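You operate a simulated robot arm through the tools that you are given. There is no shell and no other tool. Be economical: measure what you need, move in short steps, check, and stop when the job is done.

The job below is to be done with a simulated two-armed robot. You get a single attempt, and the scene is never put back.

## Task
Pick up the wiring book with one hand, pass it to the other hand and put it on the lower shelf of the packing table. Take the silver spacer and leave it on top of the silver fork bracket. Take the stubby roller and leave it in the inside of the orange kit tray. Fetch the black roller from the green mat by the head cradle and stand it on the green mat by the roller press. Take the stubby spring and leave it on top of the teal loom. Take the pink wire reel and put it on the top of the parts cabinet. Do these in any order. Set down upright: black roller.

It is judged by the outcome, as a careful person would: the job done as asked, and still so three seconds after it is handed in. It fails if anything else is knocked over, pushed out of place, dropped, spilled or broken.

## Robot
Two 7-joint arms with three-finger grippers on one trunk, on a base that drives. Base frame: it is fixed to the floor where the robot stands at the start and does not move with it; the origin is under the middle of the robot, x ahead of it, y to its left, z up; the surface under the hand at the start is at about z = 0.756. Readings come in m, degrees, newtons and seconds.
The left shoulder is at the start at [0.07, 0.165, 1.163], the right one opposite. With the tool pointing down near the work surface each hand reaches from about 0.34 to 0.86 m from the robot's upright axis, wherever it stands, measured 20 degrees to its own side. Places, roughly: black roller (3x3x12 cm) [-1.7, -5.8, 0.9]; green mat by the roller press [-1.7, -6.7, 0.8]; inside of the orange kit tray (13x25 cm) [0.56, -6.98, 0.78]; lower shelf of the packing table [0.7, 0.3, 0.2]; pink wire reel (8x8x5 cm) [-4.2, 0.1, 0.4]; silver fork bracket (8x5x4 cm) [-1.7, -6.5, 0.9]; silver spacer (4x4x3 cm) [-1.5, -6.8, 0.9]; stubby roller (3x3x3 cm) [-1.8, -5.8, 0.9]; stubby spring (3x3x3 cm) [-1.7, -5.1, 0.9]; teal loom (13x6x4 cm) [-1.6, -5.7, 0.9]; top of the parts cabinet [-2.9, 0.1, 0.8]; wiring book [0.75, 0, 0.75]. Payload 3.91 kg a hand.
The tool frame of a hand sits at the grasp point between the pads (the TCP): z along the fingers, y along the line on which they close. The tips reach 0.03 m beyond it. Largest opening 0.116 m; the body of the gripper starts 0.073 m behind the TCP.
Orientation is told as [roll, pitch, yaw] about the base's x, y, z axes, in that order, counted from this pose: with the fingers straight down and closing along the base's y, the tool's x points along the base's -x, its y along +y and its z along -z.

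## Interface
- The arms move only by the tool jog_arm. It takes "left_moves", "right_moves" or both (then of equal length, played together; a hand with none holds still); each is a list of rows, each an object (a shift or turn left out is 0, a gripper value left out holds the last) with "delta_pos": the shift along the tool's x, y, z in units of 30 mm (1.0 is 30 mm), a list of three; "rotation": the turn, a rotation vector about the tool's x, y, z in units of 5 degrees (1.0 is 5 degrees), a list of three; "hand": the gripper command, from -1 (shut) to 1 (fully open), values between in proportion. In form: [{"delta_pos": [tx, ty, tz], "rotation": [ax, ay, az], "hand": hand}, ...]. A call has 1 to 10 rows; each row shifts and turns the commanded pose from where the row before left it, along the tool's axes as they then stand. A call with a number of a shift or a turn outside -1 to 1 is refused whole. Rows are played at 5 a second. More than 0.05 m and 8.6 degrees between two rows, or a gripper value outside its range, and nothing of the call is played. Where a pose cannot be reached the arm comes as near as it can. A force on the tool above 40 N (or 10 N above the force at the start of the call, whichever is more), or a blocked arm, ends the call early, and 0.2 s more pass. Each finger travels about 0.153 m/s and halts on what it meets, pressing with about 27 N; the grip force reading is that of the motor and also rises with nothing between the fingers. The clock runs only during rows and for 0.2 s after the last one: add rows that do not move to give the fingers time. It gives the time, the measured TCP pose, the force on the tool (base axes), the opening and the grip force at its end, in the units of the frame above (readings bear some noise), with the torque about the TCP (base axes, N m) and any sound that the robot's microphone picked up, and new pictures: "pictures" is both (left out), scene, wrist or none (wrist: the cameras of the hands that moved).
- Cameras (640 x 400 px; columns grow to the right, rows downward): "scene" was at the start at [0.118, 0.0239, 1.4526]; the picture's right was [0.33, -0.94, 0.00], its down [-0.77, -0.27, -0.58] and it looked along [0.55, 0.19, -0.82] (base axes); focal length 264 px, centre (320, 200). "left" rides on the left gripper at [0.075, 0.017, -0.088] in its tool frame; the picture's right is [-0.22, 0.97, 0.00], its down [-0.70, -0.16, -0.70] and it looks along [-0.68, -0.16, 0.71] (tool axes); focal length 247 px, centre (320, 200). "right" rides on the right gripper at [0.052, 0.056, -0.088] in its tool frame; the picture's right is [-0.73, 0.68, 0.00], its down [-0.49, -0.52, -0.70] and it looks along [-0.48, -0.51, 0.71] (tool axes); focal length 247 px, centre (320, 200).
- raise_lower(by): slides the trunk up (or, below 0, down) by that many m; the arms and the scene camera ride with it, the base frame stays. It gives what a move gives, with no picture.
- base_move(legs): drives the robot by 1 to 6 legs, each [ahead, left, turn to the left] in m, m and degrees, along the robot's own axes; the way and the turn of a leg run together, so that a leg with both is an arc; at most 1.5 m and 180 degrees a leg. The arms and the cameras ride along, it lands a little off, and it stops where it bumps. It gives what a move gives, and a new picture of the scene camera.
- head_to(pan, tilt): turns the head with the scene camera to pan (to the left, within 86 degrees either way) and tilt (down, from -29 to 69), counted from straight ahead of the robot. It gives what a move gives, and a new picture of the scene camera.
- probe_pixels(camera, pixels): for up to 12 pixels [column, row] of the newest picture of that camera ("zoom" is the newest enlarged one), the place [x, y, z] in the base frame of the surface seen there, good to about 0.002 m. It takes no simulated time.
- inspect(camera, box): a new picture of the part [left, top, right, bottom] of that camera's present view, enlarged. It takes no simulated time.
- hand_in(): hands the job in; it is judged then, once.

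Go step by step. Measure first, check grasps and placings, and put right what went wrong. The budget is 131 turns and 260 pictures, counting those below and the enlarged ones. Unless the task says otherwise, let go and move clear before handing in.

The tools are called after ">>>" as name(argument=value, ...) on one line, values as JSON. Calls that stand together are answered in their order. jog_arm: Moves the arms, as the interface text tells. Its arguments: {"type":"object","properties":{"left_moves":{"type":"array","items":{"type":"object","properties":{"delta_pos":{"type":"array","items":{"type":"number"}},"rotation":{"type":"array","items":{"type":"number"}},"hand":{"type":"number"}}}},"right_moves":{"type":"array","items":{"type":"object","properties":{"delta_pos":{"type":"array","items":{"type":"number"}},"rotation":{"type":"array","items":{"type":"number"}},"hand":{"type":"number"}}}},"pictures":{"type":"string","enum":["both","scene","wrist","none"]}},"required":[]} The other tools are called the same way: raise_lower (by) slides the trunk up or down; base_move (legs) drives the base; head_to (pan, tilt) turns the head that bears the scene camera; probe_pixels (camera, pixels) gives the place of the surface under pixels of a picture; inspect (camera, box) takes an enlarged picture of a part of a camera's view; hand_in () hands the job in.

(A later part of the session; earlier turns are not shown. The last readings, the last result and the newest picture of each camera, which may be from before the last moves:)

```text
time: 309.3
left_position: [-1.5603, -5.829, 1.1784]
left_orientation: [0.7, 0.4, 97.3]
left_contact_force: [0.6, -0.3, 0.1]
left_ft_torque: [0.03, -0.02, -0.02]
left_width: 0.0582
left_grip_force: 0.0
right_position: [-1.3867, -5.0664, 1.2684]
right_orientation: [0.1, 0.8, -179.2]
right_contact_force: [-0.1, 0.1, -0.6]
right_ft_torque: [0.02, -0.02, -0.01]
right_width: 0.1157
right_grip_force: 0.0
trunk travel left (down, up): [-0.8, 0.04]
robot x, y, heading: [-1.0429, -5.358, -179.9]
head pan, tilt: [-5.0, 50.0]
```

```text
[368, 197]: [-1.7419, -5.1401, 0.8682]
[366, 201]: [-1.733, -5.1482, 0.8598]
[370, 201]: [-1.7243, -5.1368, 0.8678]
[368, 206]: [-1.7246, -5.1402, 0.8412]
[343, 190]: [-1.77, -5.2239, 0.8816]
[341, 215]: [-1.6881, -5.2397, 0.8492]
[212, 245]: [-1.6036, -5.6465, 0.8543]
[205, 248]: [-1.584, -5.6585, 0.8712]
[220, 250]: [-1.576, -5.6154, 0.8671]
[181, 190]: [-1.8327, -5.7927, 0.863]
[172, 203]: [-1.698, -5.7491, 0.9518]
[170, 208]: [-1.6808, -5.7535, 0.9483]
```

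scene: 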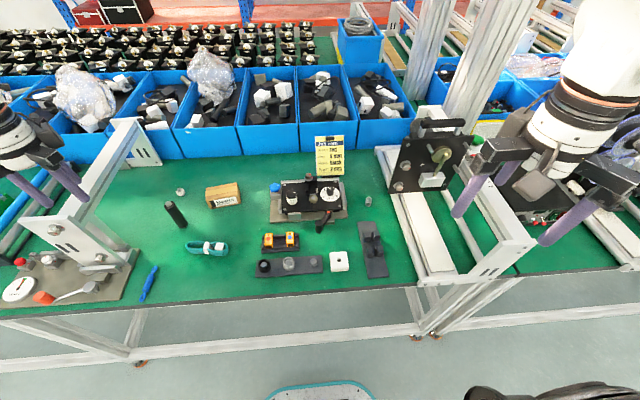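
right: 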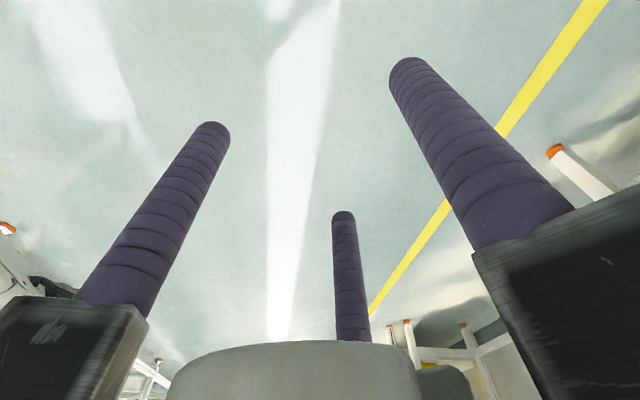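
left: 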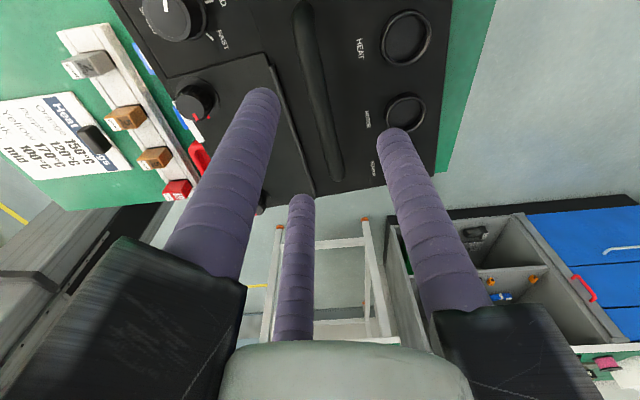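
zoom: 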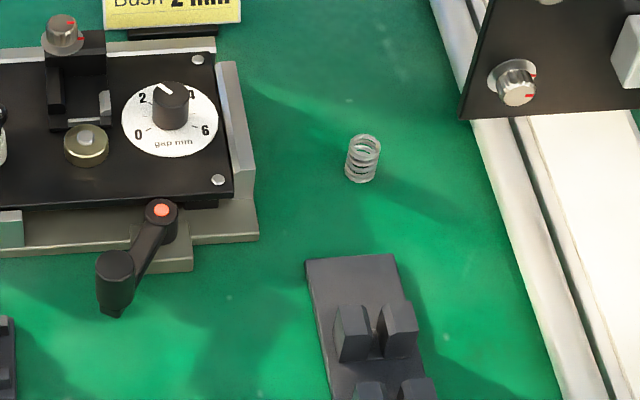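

Spring centre ≈(−1.737,−5.142), top z 0.869; the panel edge is 5 cm to its right. I'll bring the right hand over it with a 6 cm opening and check.

>>> jog_arm(right_moves=[{"delta_pos": [-1, 0.84, 0], "hand": 0.03}, {"delta_pos": [-1, 0.84, 0]}, {"delta_pos": [-1, 0.84, 0]}, {"delta_pos": [-1, 0, 0.5]}, {"delta_pos": [-1, 0, 0.5]}, {"delta_pos": [-1, 0, 0.5]}, {"delta_pos": [-1, 0, 0.5]}, {"delta_pos": [-1, 0, 0.5]}, {"delta_pos": [-1, 0, 0.5]}, {"delta_pos": [-1, 0, 0.5]}], pictures="none")

>>> jog_arm(right_moves=[{"delta_pos": [-0.8, 0, 0.5]}, {"delta_pos": [-0.8, 0, 0.5]}, {"delta_pos": [0, 0, 1]}, {"delta_pos": [0, 0, 1]}, {"delta_pos": [0, 0, 1]}, {"delta_pos": [0, 0, 1]}, {"delta_pos": [0, 0, 1]}, {}], pictures="both")

```text
time: 311.5
left_position: [-1.5623, -5.83, 1.1784]
left_orientation: [0.7, 0.4, 97.4]
left_contact_force: [-0.1, 0.1, -0.5]
left_ft_torque: [-0.01, -0.05, -0.02]
left_width: 0.0581
left_grip_force: 0.0
right_position: [-1.6847, -5.1463, 1.1588]
right_orientation: [0.1, 0.7, -179.2]
right_contact_force: [0.2, 0.6, -0.6]
right_ft_torque: [-0.02, 0.0, 0.03]
right_width: 0.0598
right_grip_force: 0.1
trunk travel left (down, up): [-0.8, 0.04]
robot x, y, heading: [-1.0371, -5.3623, -179.9]
head pan, tilt: [-5.0, 50.0]
```

```text
time: 313.3
left_position: [-1.5592, -5.8299, 1.1797]
left_orientation: [0.6, 0.3, 97.3]
left_contact_force: [0.9, 0.0, 0.0]
left_ft_torque: [-0.03, 0.01, 0.01]
left_width: 0.0579
left_grip_force: 0.1
right_position: [-1.706, -5.1489, 0.9942]
right_orientation: [0.1, 0.6, -179.2]
right_contact_force: [0.1, -0.1, 0.7]
right_ft_torque: [0.0, 0.04, 0.0]
right_width: 0.0596
right_grip_force: 0.1
right hand out of reach, approached as far as the arm can: row 2
trunk travel left (down, up): [-0.8, 0.04]
robot x, y, heading: [-1.0403, -5.36, -179.6]
head pan, tilt: [-5.0, 50.0]
```

scene: 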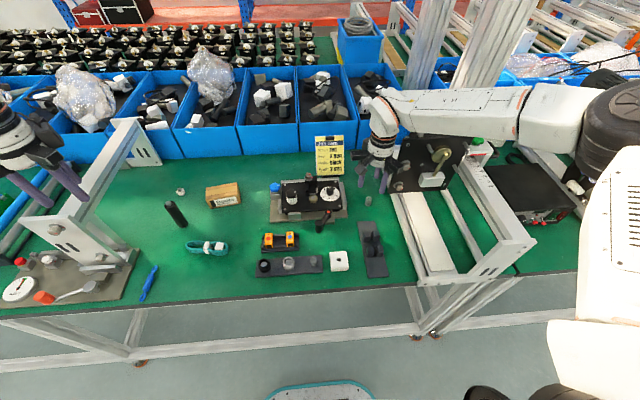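
right: 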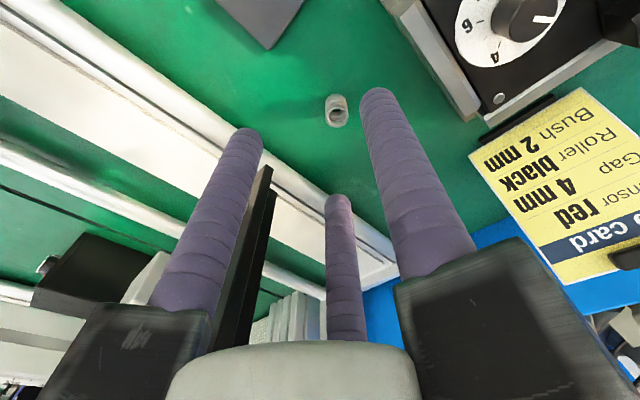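

The hand is at (−1.706,−5.149,0.994), limited by reach; the spring shows at (337,112). I'll check its place from this camera and nudge the base 4 cm ahead.

>>> probe_pixels(camera="right", pixels=[[337, 100], [330, 105], [345, 105], [338, 122]])

>>> base_move(legs=[[0.04, 0, 0]])

```text
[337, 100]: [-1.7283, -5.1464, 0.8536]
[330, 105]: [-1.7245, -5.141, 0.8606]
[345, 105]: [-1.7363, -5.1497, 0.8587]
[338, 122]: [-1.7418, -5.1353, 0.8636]
```

```text
time: 314.2
left_position: [-1.5931, -5.8299, 1.1825]
left_orientation: [1.1, 0.4, 97.3]
left_contact_force: [0.8, 0.0, 0.3]
left_ft_torque: [0.0, 0.08, -0.02]
left_width: 0.0577
left_grip_force: 0.0
right_position: [-1.7409, -5.1482, 0.9986]
right_orientation: [0.1, 0.3, -179.1]
right_contact_force: [0.1, 0.1, -0.2]
right_ft_torque: [-0.01, 0.06, 0.0]
right_width: 0.0597
right_grip_force: 0.1
trunk travel left (down, up): [-0.8, 0.04]
robot x, y, heading: [-1.0808, -5.359, -180.3]
head pan, tilt: [-5.0, 50.0]
```

scene: 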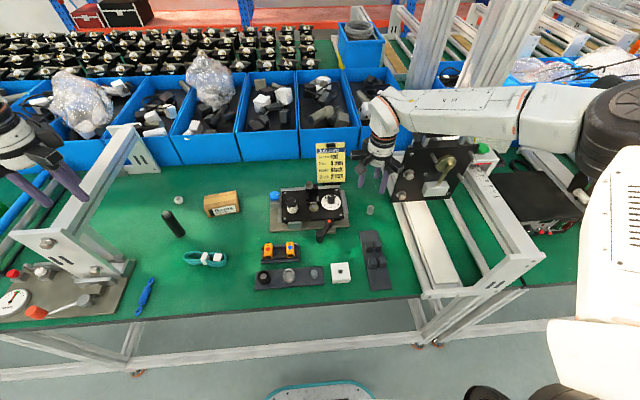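

Spring centre ≈(−1.735,−5.142). Fine-shift, descend to z≈0.876, close and lift.

>>> jog_arm(right_moves=[{"delta_pos": [0.25, -0.2, 1]}, {"delta_pos": [0, 0, 1]}, {"delta_pos": [0, 0, 1]}, {"delta_pos": [0, 0, 1]}, {}, {"hand": -1}, {}, {}, {"delta_pos": [0, 0, -0.6]}, {"delta_pos": [0, 0, -1]}], pictures="wrist")

```text
time: 316.4
left_position: [-1.5994, -5.8301, 1.1788]
left_orientation: [0.7, 0.3, 97.2]
left_contact_force: [0.5, 0.1, 0.2]
left_ft_torque: [-0.1, 0.03, -0.01]
left_width: 0.0579
left_grip_force: 0.1
right_position: [-1.7377, -5.1432, 0.9234]
right_orientation: [0.1, 0.6, -179.1]
right_contact_force: [0.3, 0.5, 0.1]
right_ft_torque: [-0.01, -0.04, 0.01]
right_width: 0.0093
right_grip_force: 27.4
trunk travel left (down, up): [-0.8, 0.04]
robot x, y, heading: [-1.0823, -5.3584, -179.8]
head pan, tilt: [-5.0, 50.0]
```

right: 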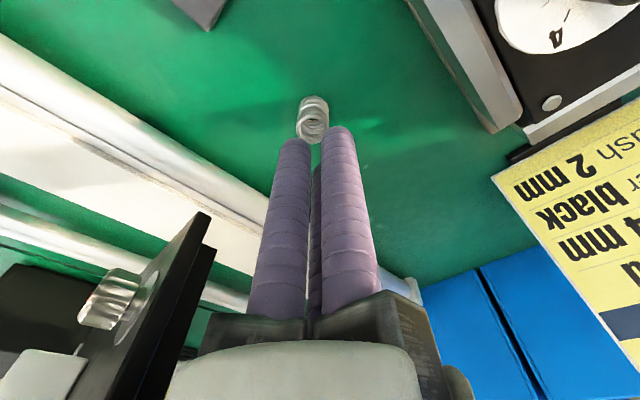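

The fingers closed empty; the spring still stands at (313,118). I'll re-measure it from this closer view.

>>> probe_pixels(camera="right", pixels=[[313, 99], [300, 120], [326, 105], [318, 138], [305, 135], [329, 120], [312, 125]])

>>> inspect(camera="right", box=[270, 80, 370, 160])

```text
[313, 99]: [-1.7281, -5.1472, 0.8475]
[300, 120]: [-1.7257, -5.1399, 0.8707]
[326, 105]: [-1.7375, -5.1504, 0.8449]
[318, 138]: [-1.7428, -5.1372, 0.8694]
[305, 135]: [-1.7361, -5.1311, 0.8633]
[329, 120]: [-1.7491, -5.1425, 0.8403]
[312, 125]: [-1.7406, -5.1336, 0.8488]
```

```text
5.00 times, centred on (320, 120) of right
```

zoom: 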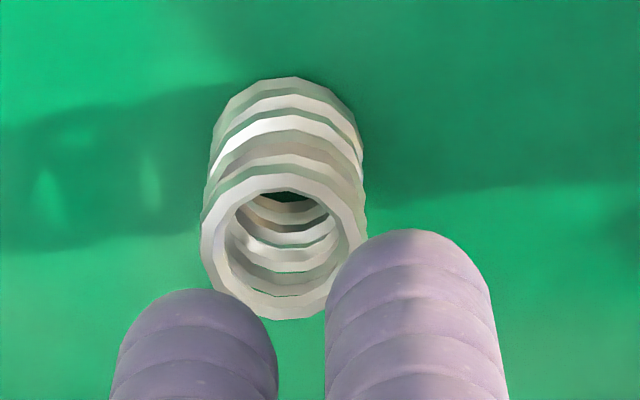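

The spring's centre is (−1.735,−5.140), only 4 mm off, so I'll retry: open, centre, descend lower (TCP 0.871), settle longer, close, lift.

>>> jog_arm(right_moves=[{"delta_pos": [0.09, -0.1, 0], "hand": 0.1}, {"delta_pos": [0, 0, 0.9]}, {"delta_pos": [0, 0, 0.84]}, {}, {}, {"hand": -1}, {}, {}], pictures="wrist")

```text
time: 318.4
left_position: [-1.5836, -5.8379, 1.1819]
left_orientation: [1.3, 0.3, 97.6]
left_contact_force: [1.0, 0.9, 0.1]
left_ft_torque: [-0.15, 0.04, -0.03]
left_width: 0.0582
left_grip_force: 0.1
right_position: [-1.7305, -5.1698, 0.8903]
right_orientation: [0.7, -1.2, -177.0]
right_contact_force: [0.2, -0.3, 0.0]
right_ft_torque: [0.03, 0.01, 0.0]
right_width: 0.0092
right_grip_force: 27.0
trunk travel left (down, up): [-0.8, 0.04]
robot x, y, heading: [-1.0768, -5.3635, -179.2]
head pan, tilt: [-5.0, 50.0]
stopped in row 8 (right hand): the arm was blocked; the commanded pose is now the measured one
```

right: 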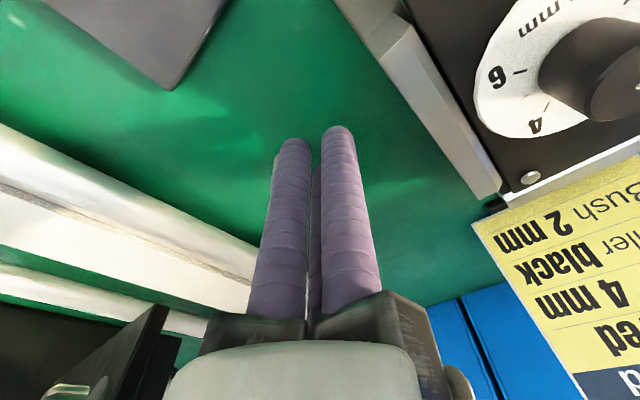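

The arm was pushed aside (TCP off to y −5.17): the gripper body is meeting the machine panel. I'll rise, tilt the hand 20° so its body leans away from the panel, and find the spring again.

>>> jog_arm(right_moves=[{"delta_pos": [0, 0.5, -1]}, {"delta_pos": [0, 0, -1], "hand": 0.1}, {"delta_pos": [0, 0, -1]}, {"rotation": [1, 0, 0]}, {"rotation": [1, 0, 0]}, {"rotation": [1, 0, 0]}, {"rotation": [1, 0, 0]}, {"rotation": [0.5, 0, 0]}, {}], pictures="both")

>>> inspect(camera="scene", box=[310, 130, 470, 250])

```text
time: 320.4
left_position: [-1.5974, -5.8321, 1.1802]
left_orientation: [0.9, 0.4, 97.5]
left_contact_force: [-0.3, 0.5, 0.9]
left_ft_torque: [0.02, 0.02, -0.03]
left_width: 0.0578
left_grip_force: 0.0
right_position: [-1.7389, -5.1646, 0.9692]
right_orientation: [-21.9, -0.2, -178.3]
right_contact_force: [-0.1, -0.5, -0.2]
right_ft_torque: [0.0, 0.0, -0.04]
right_width: 0.0638
right_grip_force: 0.1
trunk travel left (down, up): [-0.8, 0.04]
robot x, y, heading: [-1.0781, -5.3629, -179.6]
head pan, tilt: [-5.0, 50.0]
```

scene: 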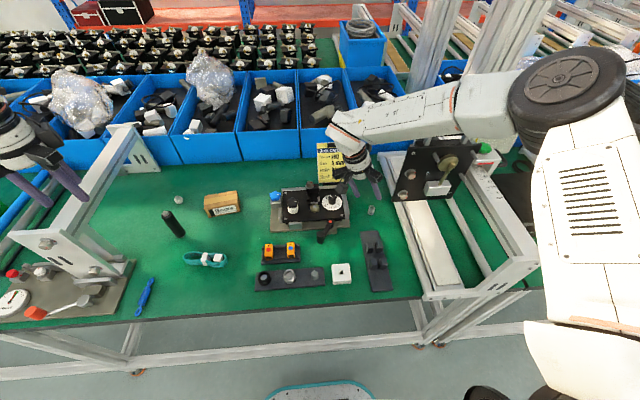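
right: 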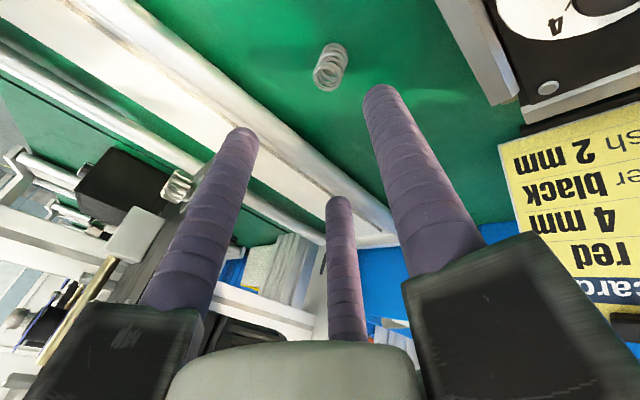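

```text
3.33 times, centred on (390, 190) of scene
```

zoom: 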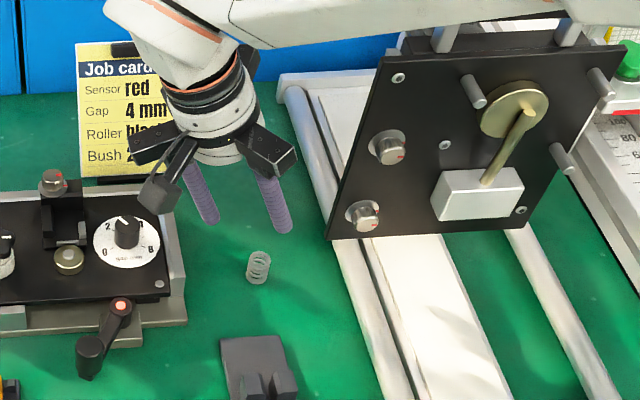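

The spring still stands. I'll probe its rim again from this tilted view.

>>> probe_pixels(camera="right", pixels=[[317, 66], [338, 72], [326, 88], [322, 58], [345, 52], [328, 46]])

>>> probe_pixels(camera="zoom", pixels=[[260, 253], [250, 262], [270, 262], [258, 284], [260, 262]])

```text
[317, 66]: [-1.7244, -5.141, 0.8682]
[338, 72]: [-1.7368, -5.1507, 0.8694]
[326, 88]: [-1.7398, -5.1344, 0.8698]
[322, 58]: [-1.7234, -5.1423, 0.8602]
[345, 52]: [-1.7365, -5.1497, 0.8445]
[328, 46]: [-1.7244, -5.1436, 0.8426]
```

```text
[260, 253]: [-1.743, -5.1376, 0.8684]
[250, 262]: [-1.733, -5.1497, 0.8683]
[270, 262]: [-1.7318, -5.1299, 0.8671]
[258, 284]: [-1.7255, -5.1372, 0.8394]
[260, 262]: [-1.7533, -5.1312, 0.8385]
```

Spring centre (−1.734,−5.140), outer radius ≈1 cm. I'll approach along the tilted finger axis with a 4 cm opening, close and lift.

>>> jog_arm(right_moves=[{"delta_pos": [0.16, 0.64, -0.26], "hand": -0.31}, {}, {"delta_pos": [0, 0, 1]}, {"delta_pos": [0, 0, 1]}, {"delta_pos": [0, 0, 1]}, {"delta_pos": [0, 0, 0.13]}, {}, {"hand": -1}, {}, {}], pictures="wrist")

```text
time: 322.6
left_position: [-1.598, -5.8312, 1.1804]
left_orientation: [0.7, 0.5, 97.5]
left_contact_force: [0.0, -0.6, 0.1]
left_ft_torque: [-0.01, -0.02, -0.02]
left_width: 0.0579
left_grip_force: 0.0
right_position: [-1.737, -5.152, 0.8823]
right_orientation: [-21.9, -0.2, -178.4]
right_contact_force: [0.0, -0.8, 1.2]
right_ft_torque: [-0.02, 0.04, -0.01]
right_width: 0.0244
right_grip_force: 26.8
trunk travel left (down, up): [-0.8, 0.04]
robot x, y, heading: [-1.0763, -5.358, -179.5]
head pan, tilt: [-5.0, 50.0]
```

right: 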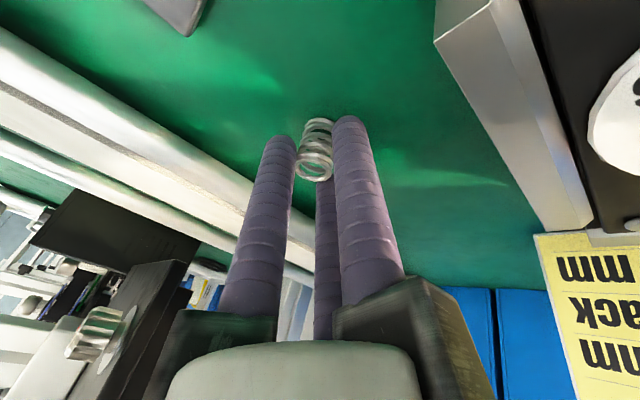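

The spring is gripped (0.024). Lift, untilt, and carry it left toward the loom; raise the left hand a bit for clearance meanwhile.

>>> jog_arm(right_moves=[{"delta_pos": [0, -0.375, -0.927]}, {"delta_pos": [0, -0.375, -0.927]}, {"delta_pos": [0, -0.375, -0.927]}, {"delta_pos": [0, -0.3, -0.95], "rotation": [-0.9, 0, 0]}, {"delta_pos": [0, -0.2, -0.98], "rotation": [-0.9, 0, 0]}, {"delta_pos": [0, 0, -0.98], "rotation": [-0.9, 0, 0]}, {"delta_pos": [0.3, 0.95, 0], "rotation": [-0.9, 0, 0]}, {"delta_pos": [0.3, 0.95, 0], "rotation": [-0.8, 0, 0]}, {"delta_pos": [0.3, 0.95, 0]}, {"delta_pos": [0.3, 0.95, 0]}], left_moves=[{"delta_pos": [0, 0, -1]}, {"delta_pos": [0, 0, -1]}, {"delta_pos": [0, 0, -1]}, {"delta_pos": [0, 0, -1]}, {"delta_pos": [0, 0, -1]}, {}, {}, {}, {}, {}], pictures="none")

>>> jog_arm(right_moves=[{"delta_pos": [0.3, 0.98, 0]}, {"delta_pos": [0.3, 0.98, 0]}, {"delta_pos": [0.3, 0.98, 0]}, {"delta_pos": [0.3, 0.98, 0]}, {"delta_pos": [0.3, 0.98, 0]}, {"delta_pos": [0.3, 0.98, 0]}, {"delta_pos": [0.3, 0.98, 0]}, {"delta_pos": [0.3, 0.98, 0]}, {"delta_pos": [0.3, 0.98, 0]}, {"delta_pos": [0.3, 0.98, 0]}], pictures="both")

>>> inspect(camera="scene", box=[150, 180, 290, 300])

```text
time: 324.8
left_position: [-1.5956, -5.832, 1.3302]
left_orientation: [0.7, 0.3, 97.5]
left_contact_force: [0.0, -0.2, 0.0]
left_ft_torque: [0.0, 0.01, 0.02]
left_width: 0.0579
left_grip_force: 0.0
right_position: [-1.6933, -5.2757, 1.0541]
right_orientation: [0.1, -0.2, -178.3]
right_contact_force: [-0.2, 0.4, 0.0]
right_ft_torque: [0.01, 0.01, 0.03]
right_width: 0.0247
right_grip_force: 27.3
trunk travel left (down, up): [-0.8, 0.04]
robot x, y, heading: [-1.0733, -5.362, -179.3]
head pan, tilt: [-5.0, 50.0]
```

```text
time: 327.0
left_position: [-1.5952, -5.8321, 1.3304]
left_orientation: [0.8, 0.2, 97.5]
left_contact_force: [0.7, -0.4, -1.3]
left_ft_torque: [0.04, 0.0, 0.02]
left_width: 0.058
left_grip_force: 0.1
right_position: [-1.5954, -5.5683, 1.0551]
right_orientation: [0.1, -0.2, -178.1]
right_contact_force: [-0.9, -0.4, -0.9]
right_ft_torque: [0.0, 0.01, 0.01]
right_width: 0.0243
right_grip_force: 26.7
trunk travel left (down, up): [-0.8, 0.04]
robot x, y, heading: [-1.0757, -5.3624, -179.5]
head pan, tilt: [-5.0, 50.0]
```

scene: 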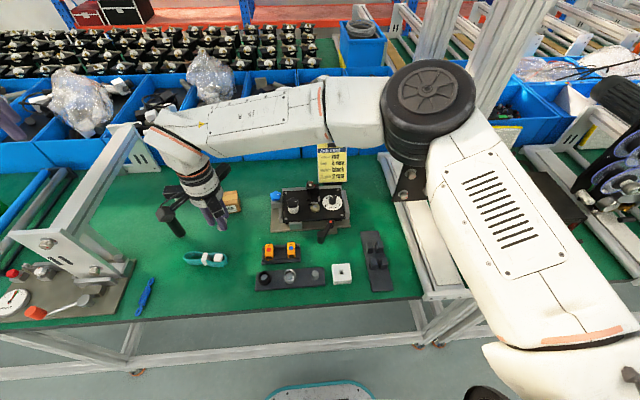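
right: 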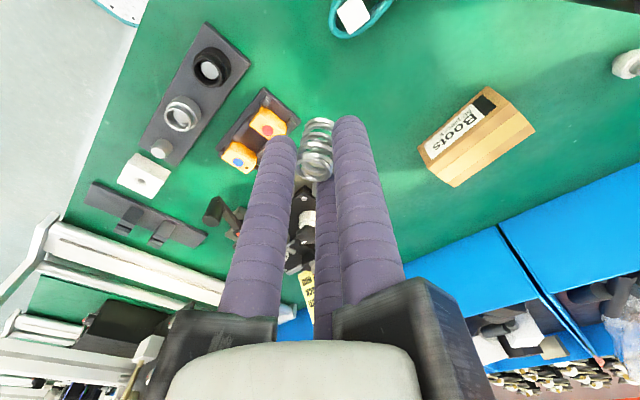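

```text
3.33 times, centred on (220, 240) of scene
```

zoom: 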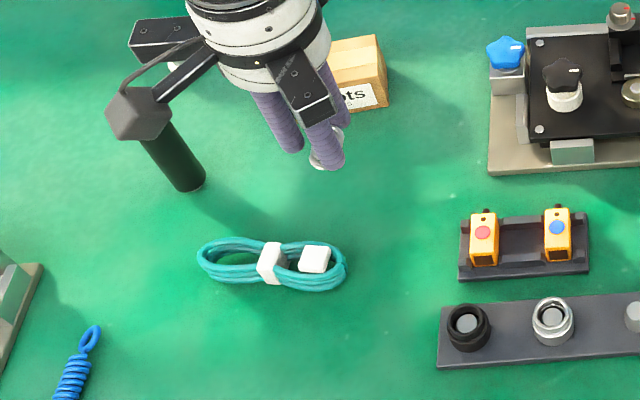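

The loom's white clamp sits at its centre (zoom (272,262)). I'll probe it, re-tilt the hand 22° so the spring stands upright as it was grasped, and go to 2 cm above.

>>> probe_pixels(camera="zoom", pixels=[[272, 250], [272, 265], [313, 255], [240, 245], [245, 282], [300, 285], [290, 262]])

>>> jog_arm(right_moves=[{"rotation": [0.88, 0, 0]}, {"rotation": [0.88, 0, 0]}, {"rotation": [0.88, 0, 0]}, {"rotation": [0.88, 0, 0]}, {"rotation": [0.88, 0, 0]}, {"delta_pos": [0.05, 0.91, 0.49]}, {"delta_pos": [0.05, 0.91, 0.49]}, {"delta_pos": [0.05, 0.91, 0.49]}, {"delta_pos": [0.05, 0.91, 0.49]}, {"delta_pos": [0.05, 0.91, 0.49]}], pictures="both")

```text
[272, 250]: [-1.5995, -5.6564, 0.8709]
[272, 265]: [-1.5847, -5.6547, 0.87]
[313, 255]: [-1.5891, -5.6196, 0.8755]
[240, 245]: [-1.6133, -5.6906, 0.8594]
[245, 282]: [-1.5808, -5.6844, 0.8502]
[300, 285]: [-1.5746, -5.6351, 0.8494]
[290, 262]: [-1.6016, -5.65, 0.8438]
```

```text
time: 329.2
left_position: [-1.5967, -5.8298, 1.331]
left_orientation: [0.8, 0.4, 97.5]
left_contact_force: [-1.0, 0.6, -0.4]
left_ft_torque: [-0.04, -0.02, -0.01]
left_width: 0.0579
left_grip_force: 0.1
right_position: [-1.5698, -5.5938, 0.9523]
right_orientation: [-21.8, -0.2, -178.3]
right_contact_force: [-0.8, -0.2, 0.1]
right_ft_torque: [-0.03, -0.02, 0.02]
right_width: 0.0227
right_grip_force: 26.5
right hand out of reach, approached as far as the arm can: row 7, 8, 9, 10
trunk travel left (down, up): [-0.8, 0.04]
robot x, y, heading: [-1.0762, -5.3619, -179.8]
head pan, tilt: [-5.0, 50.0]
```

scene: 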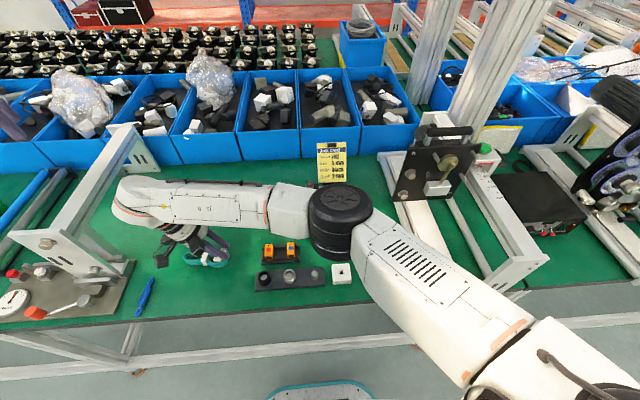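
right: 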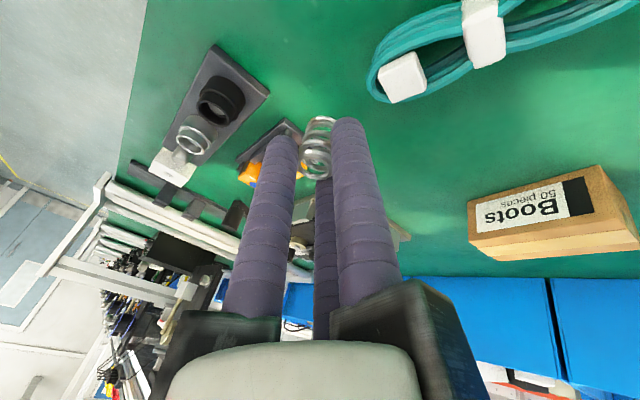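

Reach stops at y −5.594; I'll strafe the base left 7.5 cm and re-check the pose.

>>> base_move(legs=[[0, 0.075, 0]])

>>> jog_arm(right_moves=[{"delta_pos": [-0.4, 0, 0]}, {"delta_pos": [-0.37, 0.15, 0.4]}, {}], pictures="wrist")

```text
time: 330.2
left_position: [-1.5964, -5.901, 1.333]
left_orientation: [0.8, 0.6, 97.5]
left_contact_force: [0.1, -0.7, 0.5]
left_ft_torque: [-0.03, 0.0, 0.01]
left_width: 0.0579
left_grip_force: 0.0
right_position: [-1.5701, -5.6658, 0.9521]
right_orientation: [-21.7, -0.2, -178.3]
right_contact_force: [0.9, 0.0, -0.9]
right_ft_torque: [-0.06, 0.02, 0.02]
right_width: 0.0227
right_grip_force: 27.4
trunk travel left (down, up): [-0.8, 0.04]
robot x, y, heading: [-1.0741, -5.441, -179.4]
head pan, tilt: [-5.0, 50.0]
```

scene: 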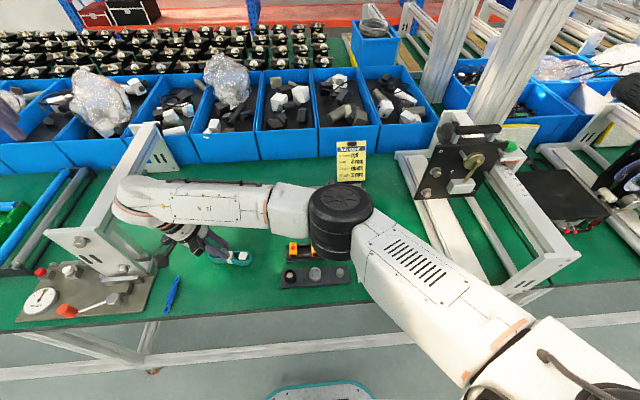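

```text
time: 331.0
left_position: [-1.5942, -5.9054, 1.3301]
left_orientation: [0.9, 0.4, 97.4]
left_contact_force: [-0.8, 0.1, -0.8]
left_ft_torque: [0.05, 0.01, 0.02]
left_width: 0.058
left_grip_force: 0.1
right_position: [-1.593, -5.6596, 0.9339]
right_orientation: [-21.9, -0.3, -178.4]
right_contact_force: [0.2, -0.3, -0.5]
right_ft_torque: [0.0, 0.01, -0.03]
right_width: 0.0226
right_grip_force: 26.7
right hand out of reach, approached as far as the arm can: row 1, 2
trunk travel left (down, up): [-0.8, 0.04]
robot x, y, heading: [-1.079, -5.4357, -179.7]
head pan, tilt: [-5.0, 50.0]
```

right: 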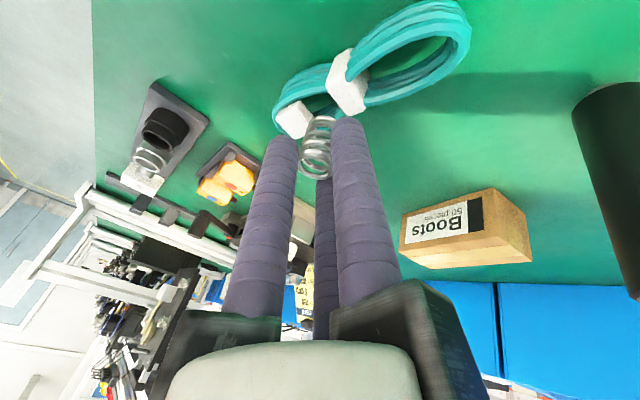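

The spring base needs ~8 mm more toward −y. I'll strafe 3 cm left, correct with the arm, lower onto the clamp and open slightly.

>>> base_move(legs=[[0, 0.03, 0]])

>>> jog_arm(right_moves=[{"delta_pos": [0, -0.67, 0.27]}, {}, {"delta_pos": [0, 0.12, 0.3]}, {"delta_pos": [0, 0.1, 0.24]}, {}], pictures="wrist")

```text
time: 331.8
left_position: [-1.5971, -5.9242, 1.3338]
left_orientation: [0.9, 0.8, 97.3]
left_contact_force: [-1.0, 1.0, 1.2]
left_ft_torque: [-0.13, -0.02, 0.03]
left_width: 0.0581
left_grip_force: 0.1
right_position: [-1.595, -5.6824, 0.9367]
right_orientation: [-21.5, -0.2, -178.5]
right_contact_force: [0.5, -0.4, 0.8]
right_ft_torque: [-0.06, 0.0, 0.03]
right_width: 0.0226
right_grip_force: 27.2
trunk travel left (down, up): [-0.8, 0.04]
robot x, y, heading: [-1.0746, -5.4645, -179.6]
head pan, tilt: [-5.0, 50.0]
```

scene: 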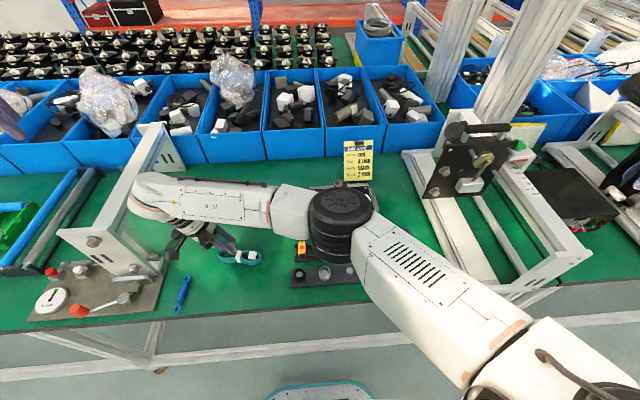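

```text
time: 333.0
left_position: [-1.5949, -5.9308, 1.3319]
left_orientation: [0.9, 0.5, 97.3]
left_contact_force: [0.4, -0.9, 0.0]
left_ft_torque: [0.0, 0.0, -0.02]
left_width: 0.0579
left_grip_force: 0.1
right_position: [-1.595, -5.6656, 0.9178]
right_orientation: [-21.8, -0.4, -178.4]
right_contact_force: [0.8, 0.1, 13.2]
right_ft_torque: [0.14, 0.09, 0.02]
right_width: 0.0225
right_grip_force: 27.6
trunk travel left (down, up): [-0.8, 0.04]
robot x, y, heading: [-1.078, -5.4639, -179.7]
head pan, tilt: [-5.0, 50.0]
```

right: 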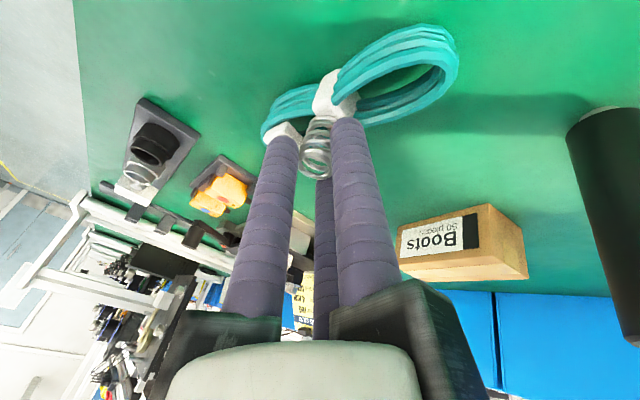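

Contact (13 N) on the clamp. Relax 2 mm, open, and withdraw along the finger axis.

>>> jog_arm(right_moves=[{"delta_pos": [0, -0.03, -0.06]}, {"hand": -0.45}, {"hand": -0.25}, {}, {"delta_pos": [0, 0, -0.6]}, {"delta_pos": [0, 0, -1]}, {"delta_pos": [0, 0, -1]}, {"delta_pos": [0, 0, -1]}, {}], pictures="wrist")

>>> inspect(camera="right", box=[230, 40, 430, 180])

```text
time: 335.0
left_position: [-1.597, -5.9315, 1.3315]
left_orientation: [0.8, 0.5, 97.2]
left_contact_force: [-0.5, 0.0, 0.3]
left_ft_torque: [0.01, -0.03, -0.01]
left_width: 0.0579
left_grip_force: 0.0
right_position: [-1.5909, -5.6936, 1.0203]
right_orientation: [-21.7, -0.3, -178.5]
right_contact_force: [-0.6, -0.9, 0.7]
right_ft_torque: [-0.01, 0.0, -0.01]
right_width: 0.0435
right_grip_force: 0.1
right hand out of reach, approached as far as the arm can: row 8
trunk travel left (down, up): [-0.8, 0.04]
robot x, y, heading: [-1.0774, -5.4645, -179.6]
head pan, tilt: [-5.0, 50.0]
```

right: 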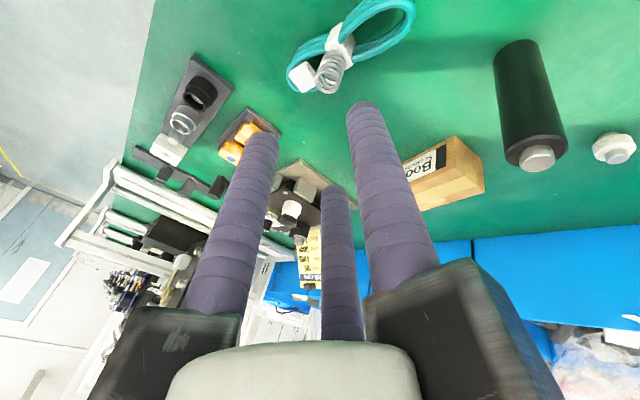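

```text
2.86 times, centred on (330, 110) of right
```

zoom: 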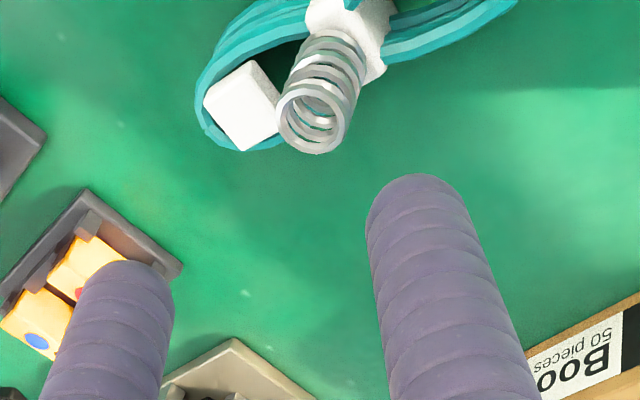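

The spring stands on the loom. Next the rollers: untilt the right hand, move it back right, raise it, and strafe the base left and ahead so both rollers are in reach.

>>> jog_arm(right_moves=[{"delta_pos": [0, -0.93, -0.9], "rotation": [-0.88, 0, 0]}, {"delta_pos": [0, -0.93, -0.9], "rotation": [-0.88, 0, 0]}, {"delta_pos": [0, -0.93, -0.9], "rotation": [-0.88, 0, 0]}, {"delta_pos": [0, -0.93, 0], "rotation": [-0.88, 0, 0]}, {"delta_pos": [0, -0.93, 0], "rotation": [-0.88, 0, 0]}, {"delta_pos": [-0.5, -0.2, 0]}, {}], pictures="none")

>>> base_move(legs=[[0, 0.24, 0], [0.1, 0, 0]])

>>> jog_arm(right_moves=[{}], pictures="wrist")

```text
time: 336.6
left_position: [-1.5968, -5.932, 1.3309]
left_orientation: [0.8, 0.6, 97.3]
left_contact_force: [0.0, -0.7, 0.7]
left_ft_torque: [0.0, -0.01, 0.0]
left_width: 0.0581
left_grip_force: 0.1
right_position: [-1.6086, -5.5779, 1.1282]
right_orientation: [0.2, -0.2, -178.5]
right_contact_force: [0.4, -0.4, 0.0]
right_ft_torque: [0.02, -0.01, 0.0]
right_width: 0.0434
right_grip_force: 0.0
trunk travel left (down, up): [-0.8, 0.04]
robot x, y, heading: [-1.0786, -5.4648, -179.5]
head pan, tilt: [-5.0, 50.0]
```

```text
time: 339.3
left_position: [-1.6896, -6.1759, 1.327]
left_orientation: [0.3, 0.5, 97.3]
left_contact_force: [-1.6, 0.4, -0.5]
left_ft_torque: [0.01, -0.13, 0.0]
left_width: 0.0581
left_grip_force: 0.0
right_position: [-1.7009, -5.8228, 1.1233]
right_orientation: [0.1, 0.3, -178.6]
right_contact_force: [-0.8, 0.8, -0.2]
right_ft_torque: [0.01, -0.11, -0.03]
right_width: 0.0434
right_grip_force: 0.0
trunk travel left (down, up): [-0.8, 0.04]
robot x, y, heading: [-1.1628, -5.7089, -180.0]
head pan, tilt: [-5.0, 50.0]
stopped in leg 2: the robot was blocked; the commanded pose is now the measured one
```

scene: 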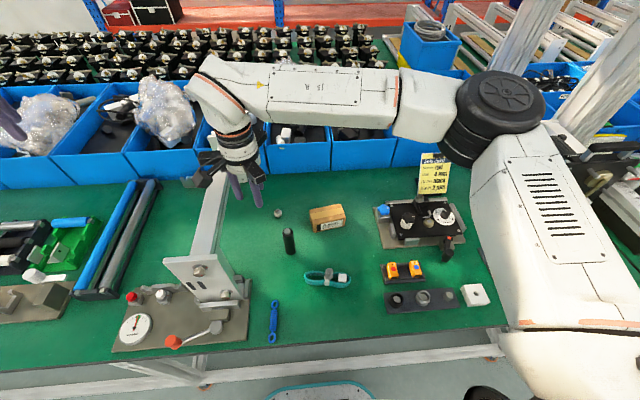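

```text
time: 339.7
left_position: [-1.6798, -6.178, 1.331]
left_orientation: [0.8, 0.5, 97.4]
left_contact_force: [-0.4, -0.5, -0.4]
left_ft_torque: [-0.01, 0.01, -0.02]
left_width: 0.0582
left_grip_force: 0.1
right_position: [-1.6917, -5.8223, 1.1276]
right_orientation: [0.1, -0.3, -178.4]
right_contact_force: [0.3, -0.5, -0.7]
right_ft_torque: [0.0, 0.02, 0.02]
right_width: 0.0434
right_grip_force: 0.0
trunk travel left (down, up): [-0.8, 0.04]
robot x, y, heading: [-1.1631, -5.7091, -179.8]
head pan, tilt: [-5.0, 50.0]
```

right: 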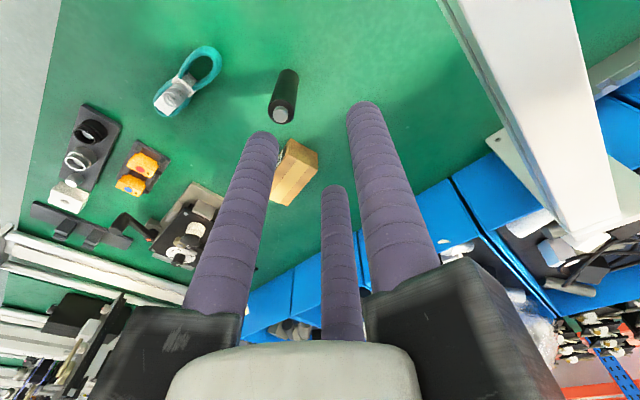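

The base touched the bench at x=−1.163, its limit. Stubby roller at scene (279,213), black roller at (289,240); I'll measure both.

>>> probe_pixels(camera="scene", pixels=[[279, 210], [276, 214], [282, 213], [279, 217], [289, 230], [286, 232], [292, 232], [289, 245], [289, 253]])

>>> probe_pixels(camera="right", pixels=[[280, 115], [272, 112], [288, 112], [281, 122], [285, 72]])

>>> inspect(camera="scene", box=[240, 190, 340, 270])

```text
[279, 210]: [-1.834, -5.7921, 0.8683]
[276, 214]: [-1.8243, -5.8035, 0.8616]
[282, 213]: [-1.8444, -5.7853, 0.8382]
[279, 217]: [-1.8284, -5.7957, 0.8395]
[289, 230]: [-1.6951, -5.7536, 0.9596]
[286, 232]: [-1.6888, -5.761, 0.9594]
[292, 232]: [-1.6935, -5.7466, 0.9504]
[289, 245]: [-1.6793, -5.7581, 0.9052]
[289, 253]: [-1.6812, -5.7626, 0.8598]
```

```text
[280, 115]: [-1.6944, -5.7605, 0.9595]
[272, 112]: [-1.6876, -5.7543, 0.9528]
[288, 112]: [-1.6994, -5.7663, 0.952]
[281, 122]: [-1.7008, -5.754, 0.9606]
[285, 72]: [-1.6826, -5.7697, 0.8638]
```

```text
5.00 times, centred on (290, 230) of scene
```

zoom: 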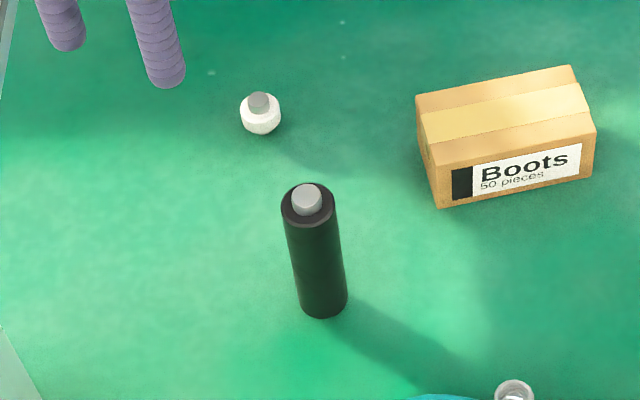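

Black roller centre (−1.695,−5.758), top 0.96; stubby (−1.836,−5.794). I'll take the black roller first: position above it, descend, close, lift high. I'll also probe the cradle frame's height.

>>> probe_pixels(camera="scene", pixels=[[180, 258], [205, 215], [215, 180], [225, 280], [110, 200], [150, 185], [60, 230]])

>>> jog_arm(right_moves=[{"delta_pos": [-0.04, -0.72, 0], "hand": 0.25}, {"delta_pos": [-0.04, -0.72, 0]}, {"delta_pos": [-0.04, -0.72, 0]}, {"delta_pos": [0, 0, 1]}, {"delta_pos": [0, 0, 1]}, {"delta_pos": [0, 0, 1]}, {"delta_pos": [0, 0, 1]}, {"delta_pos": [0, 0, 1]}, {"delta_pos": [0, 0, 1]}, {}], pictures="wrist")

>>> jog_arm(right_moves=[{"hand": -1}, {}, {}, {}, {"delta_pos": [0, 0, -0.7]}, {"delta_pos": [0, 0, -1]}, {"delta_pos": [0, 0, -1]}, {"delta_pos": [0, 0, -1]}, {"delta_pos": [0, 0, -1]}, {"delta_pos": [0, 0, -1]}], pictures="wrist")

```text
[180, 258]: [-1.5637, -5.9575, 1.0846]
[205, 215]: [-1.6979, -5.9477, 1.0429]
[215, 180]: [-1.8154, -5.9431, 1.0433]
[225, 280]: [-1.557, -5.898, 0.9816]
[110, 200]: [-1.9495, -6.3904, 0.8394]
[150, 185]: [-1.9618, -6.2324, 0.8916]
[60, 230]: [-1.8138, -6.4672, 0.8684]
```

```text
time: 341.9
left_position: [-1.6828, -6.1749, 1.3301]
left_orientation: [0.8, 0.5, 97.2]
left_contact_force: [-0.8, 0.0, -0.9]
left_ft_torque: [0.0, 0.0, 0.0]
left_width: 0.0579
left_grip_force: 0.0
right_position: [-1.6992, -5.7595, 0.9478]
right_orientation: [0.1, -0.2, -178.6]
right_contact_force: [-0.2, -0.2, -1.0]
right_ft_torque: [-0.04, 0.0, 0.0]
right_width: 0.0725
right_grip_force: 0.1
trunk travel left (down, up): [-0.8, 0.04]
robot x, y, heading: [-1.1606, -5.712, -179.6]
head pan, tilt: [-5.0, 50.0]
```

right: 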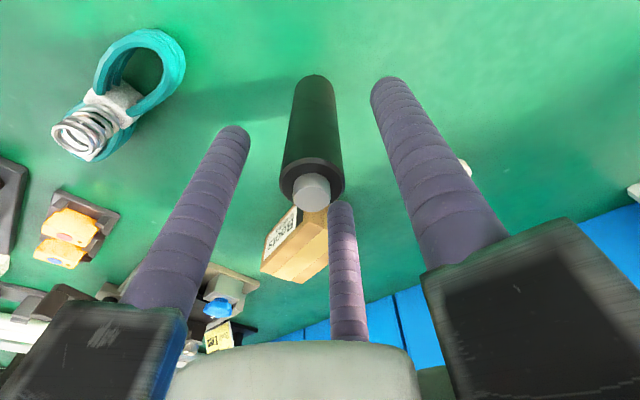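

```text
time: 344.1
left_position: [-1.6814, -6.1755, 1.3292]
left_orientation: [0.7, 0.5, 97.2]
left_contact_force: [0.1, -1.2, -0.6]
left_ft_torque: [0.02, -0.03, 0.01]
left_width: 0.0583
left_grip_force: 0.0
right_position: [-1.698, -5.7581, 1.1173]
right_orientation: [0.0, -0.1, -178.6]
right_contact_force: [-0.8, 0.3, -1.2]
right_ft_torque: [0.03, -0.01, -0.01]
right_width: 0.0304
right_grip_force: 27.1
trunk travel left (down, up): [-0.8, 0.04]
robot x, y, heading: [-1.1629, -5.71, -179.9]
head pan, tilt: [-5.0, 50.0]
```

right: 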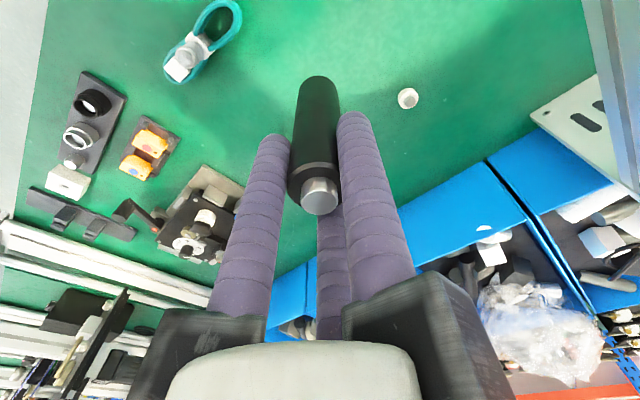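

The black roller is held (0.030), its bottom 10.7 cm below the TCP; the frame top is 1.085. Raise 12 cm, back off 15 cm, and strafe 0.9 m to the roller press.

>>> jog_arm(right_moves=[{"delta_pos": [0, 0, -1]}, {"delta_pos": [0, 0, -1]}, {"delta_pos": [0, 0, -1]}, {"delta_pos": [0, 0, -1]}, {}], pictures="none")

>>> base_move(legs=[[-0.15, 0, 0], [0, 0.9, 0]])

>>> inspect(camera="scene", box=[160, 180, 480, 380])

```text
time: 345.3
left_position: [-1.6826, -6.175, 1.3304]
left_orientation: [0.8, 0.5, 97.3]
left_contact_force: [-0.2, -0.4, -0.5]
left_ft_torque: [0.0, 0.0, 0.02]
left_width: 0.0577
left_grip_force: 0.0
right_position: [-1.7004, -5.7593, 1.2372]
right_orientation: [0.2, -0.1, -178.6]
right_contact_force: [0.0, -0.2, -1.4]
right_ft_torque: [0.03, 0.05, -0.01]
right_width: 0.0301
right_grip_force: 27.0
trunk travel left (down, up): [-0.8, 0.04]
robot x, y, heading: [-1.162, -5.7071, -179.6]
head pan, tilt: [-5.0, 50.0]
```

```text
time: 351.1
left_position: [-1.5306, -7.0865, 1.3307]
left_orientation: [0.7, 0.6, 97.0]
left_contact_force: [0.0, 0.0, -0.3]
left_ft_torque: [-0.02, -0.01, -0.02]
left_width: 0.0579
left_grip_force: 0.1
right_position: [-1.548, -6.6689, 1.2374]
right_orientation: [0.1, -0.1, -178.8]
right_contact_force: [1.0, -0.1, -1.4]
right_ft_torque: [-0.05, 0.0, 0.01]
right_width: 0.0293
right_grip_force: 26.9
trunk travel left (down, up): [-0.8, 0.04]
robot x, y, heading: [-1.0106, -6.6227, -179.8]
head pan, tilt: [-5.0, 50.0]
```

scene: 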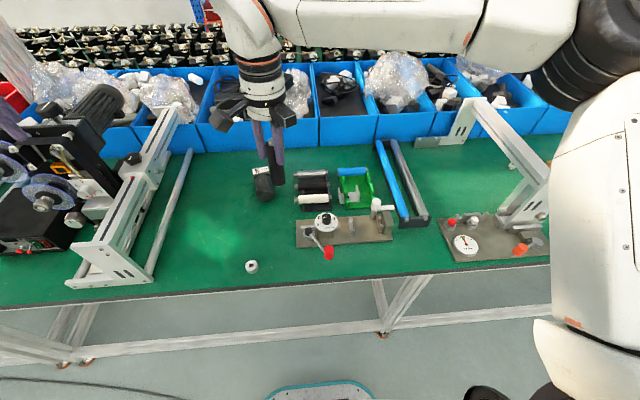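

```text
2.00 times, centred on (320, 280) of scene
```

zoom: 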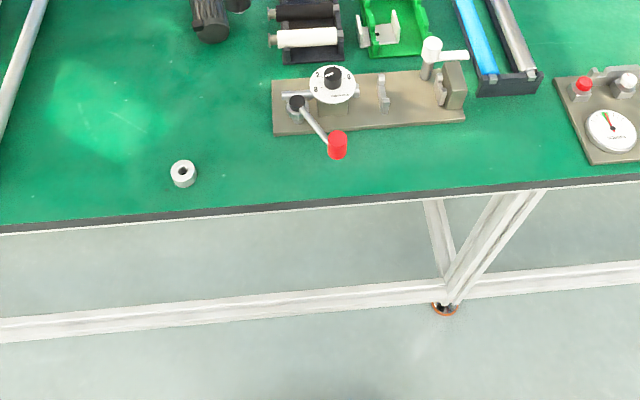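

I see the silver spacer at (251,266) and open green mat around (220,215). I'll zoom on the press area to identify the fork bracket and measure.

>>> inspect(camera="scene", box=[230, 150, 430, 270])

>>> probe_pixels(camera="scene", pixels=[[225, 210], [240, 215], [251, 262], [248, 267], [255, 267], [348, 197], [355, 190], [345, 205], [370, 180], [310, 190], [383, 207], [352, 228]])

```text
3.20 times, centred on (330, 210) of scene
```

zoom: 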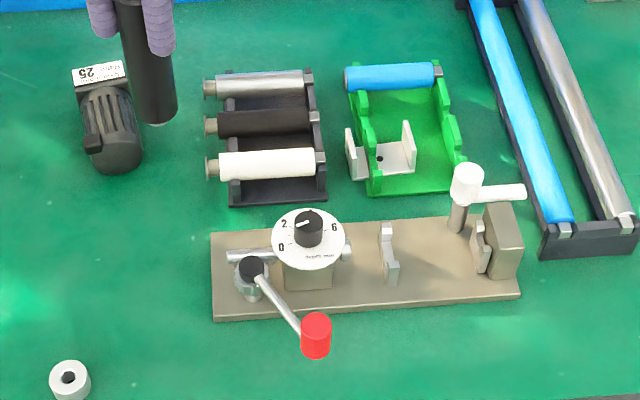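

```text
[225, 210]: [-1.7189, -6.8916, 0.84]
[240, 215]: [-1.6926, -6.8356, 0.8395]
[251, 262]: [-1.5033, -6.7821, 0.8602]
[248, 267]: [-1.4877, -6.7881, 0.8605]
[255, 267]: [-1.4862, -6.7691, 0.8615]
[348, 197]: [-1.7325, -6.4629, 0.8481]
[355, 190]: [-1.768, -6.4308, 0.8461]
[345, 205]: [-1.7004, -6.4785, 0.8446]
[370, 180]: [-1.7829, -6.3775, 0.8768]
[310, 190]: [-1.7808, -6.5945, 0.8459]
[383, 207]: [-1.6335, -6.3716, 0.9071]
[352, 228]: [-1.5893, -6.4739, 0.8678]
```

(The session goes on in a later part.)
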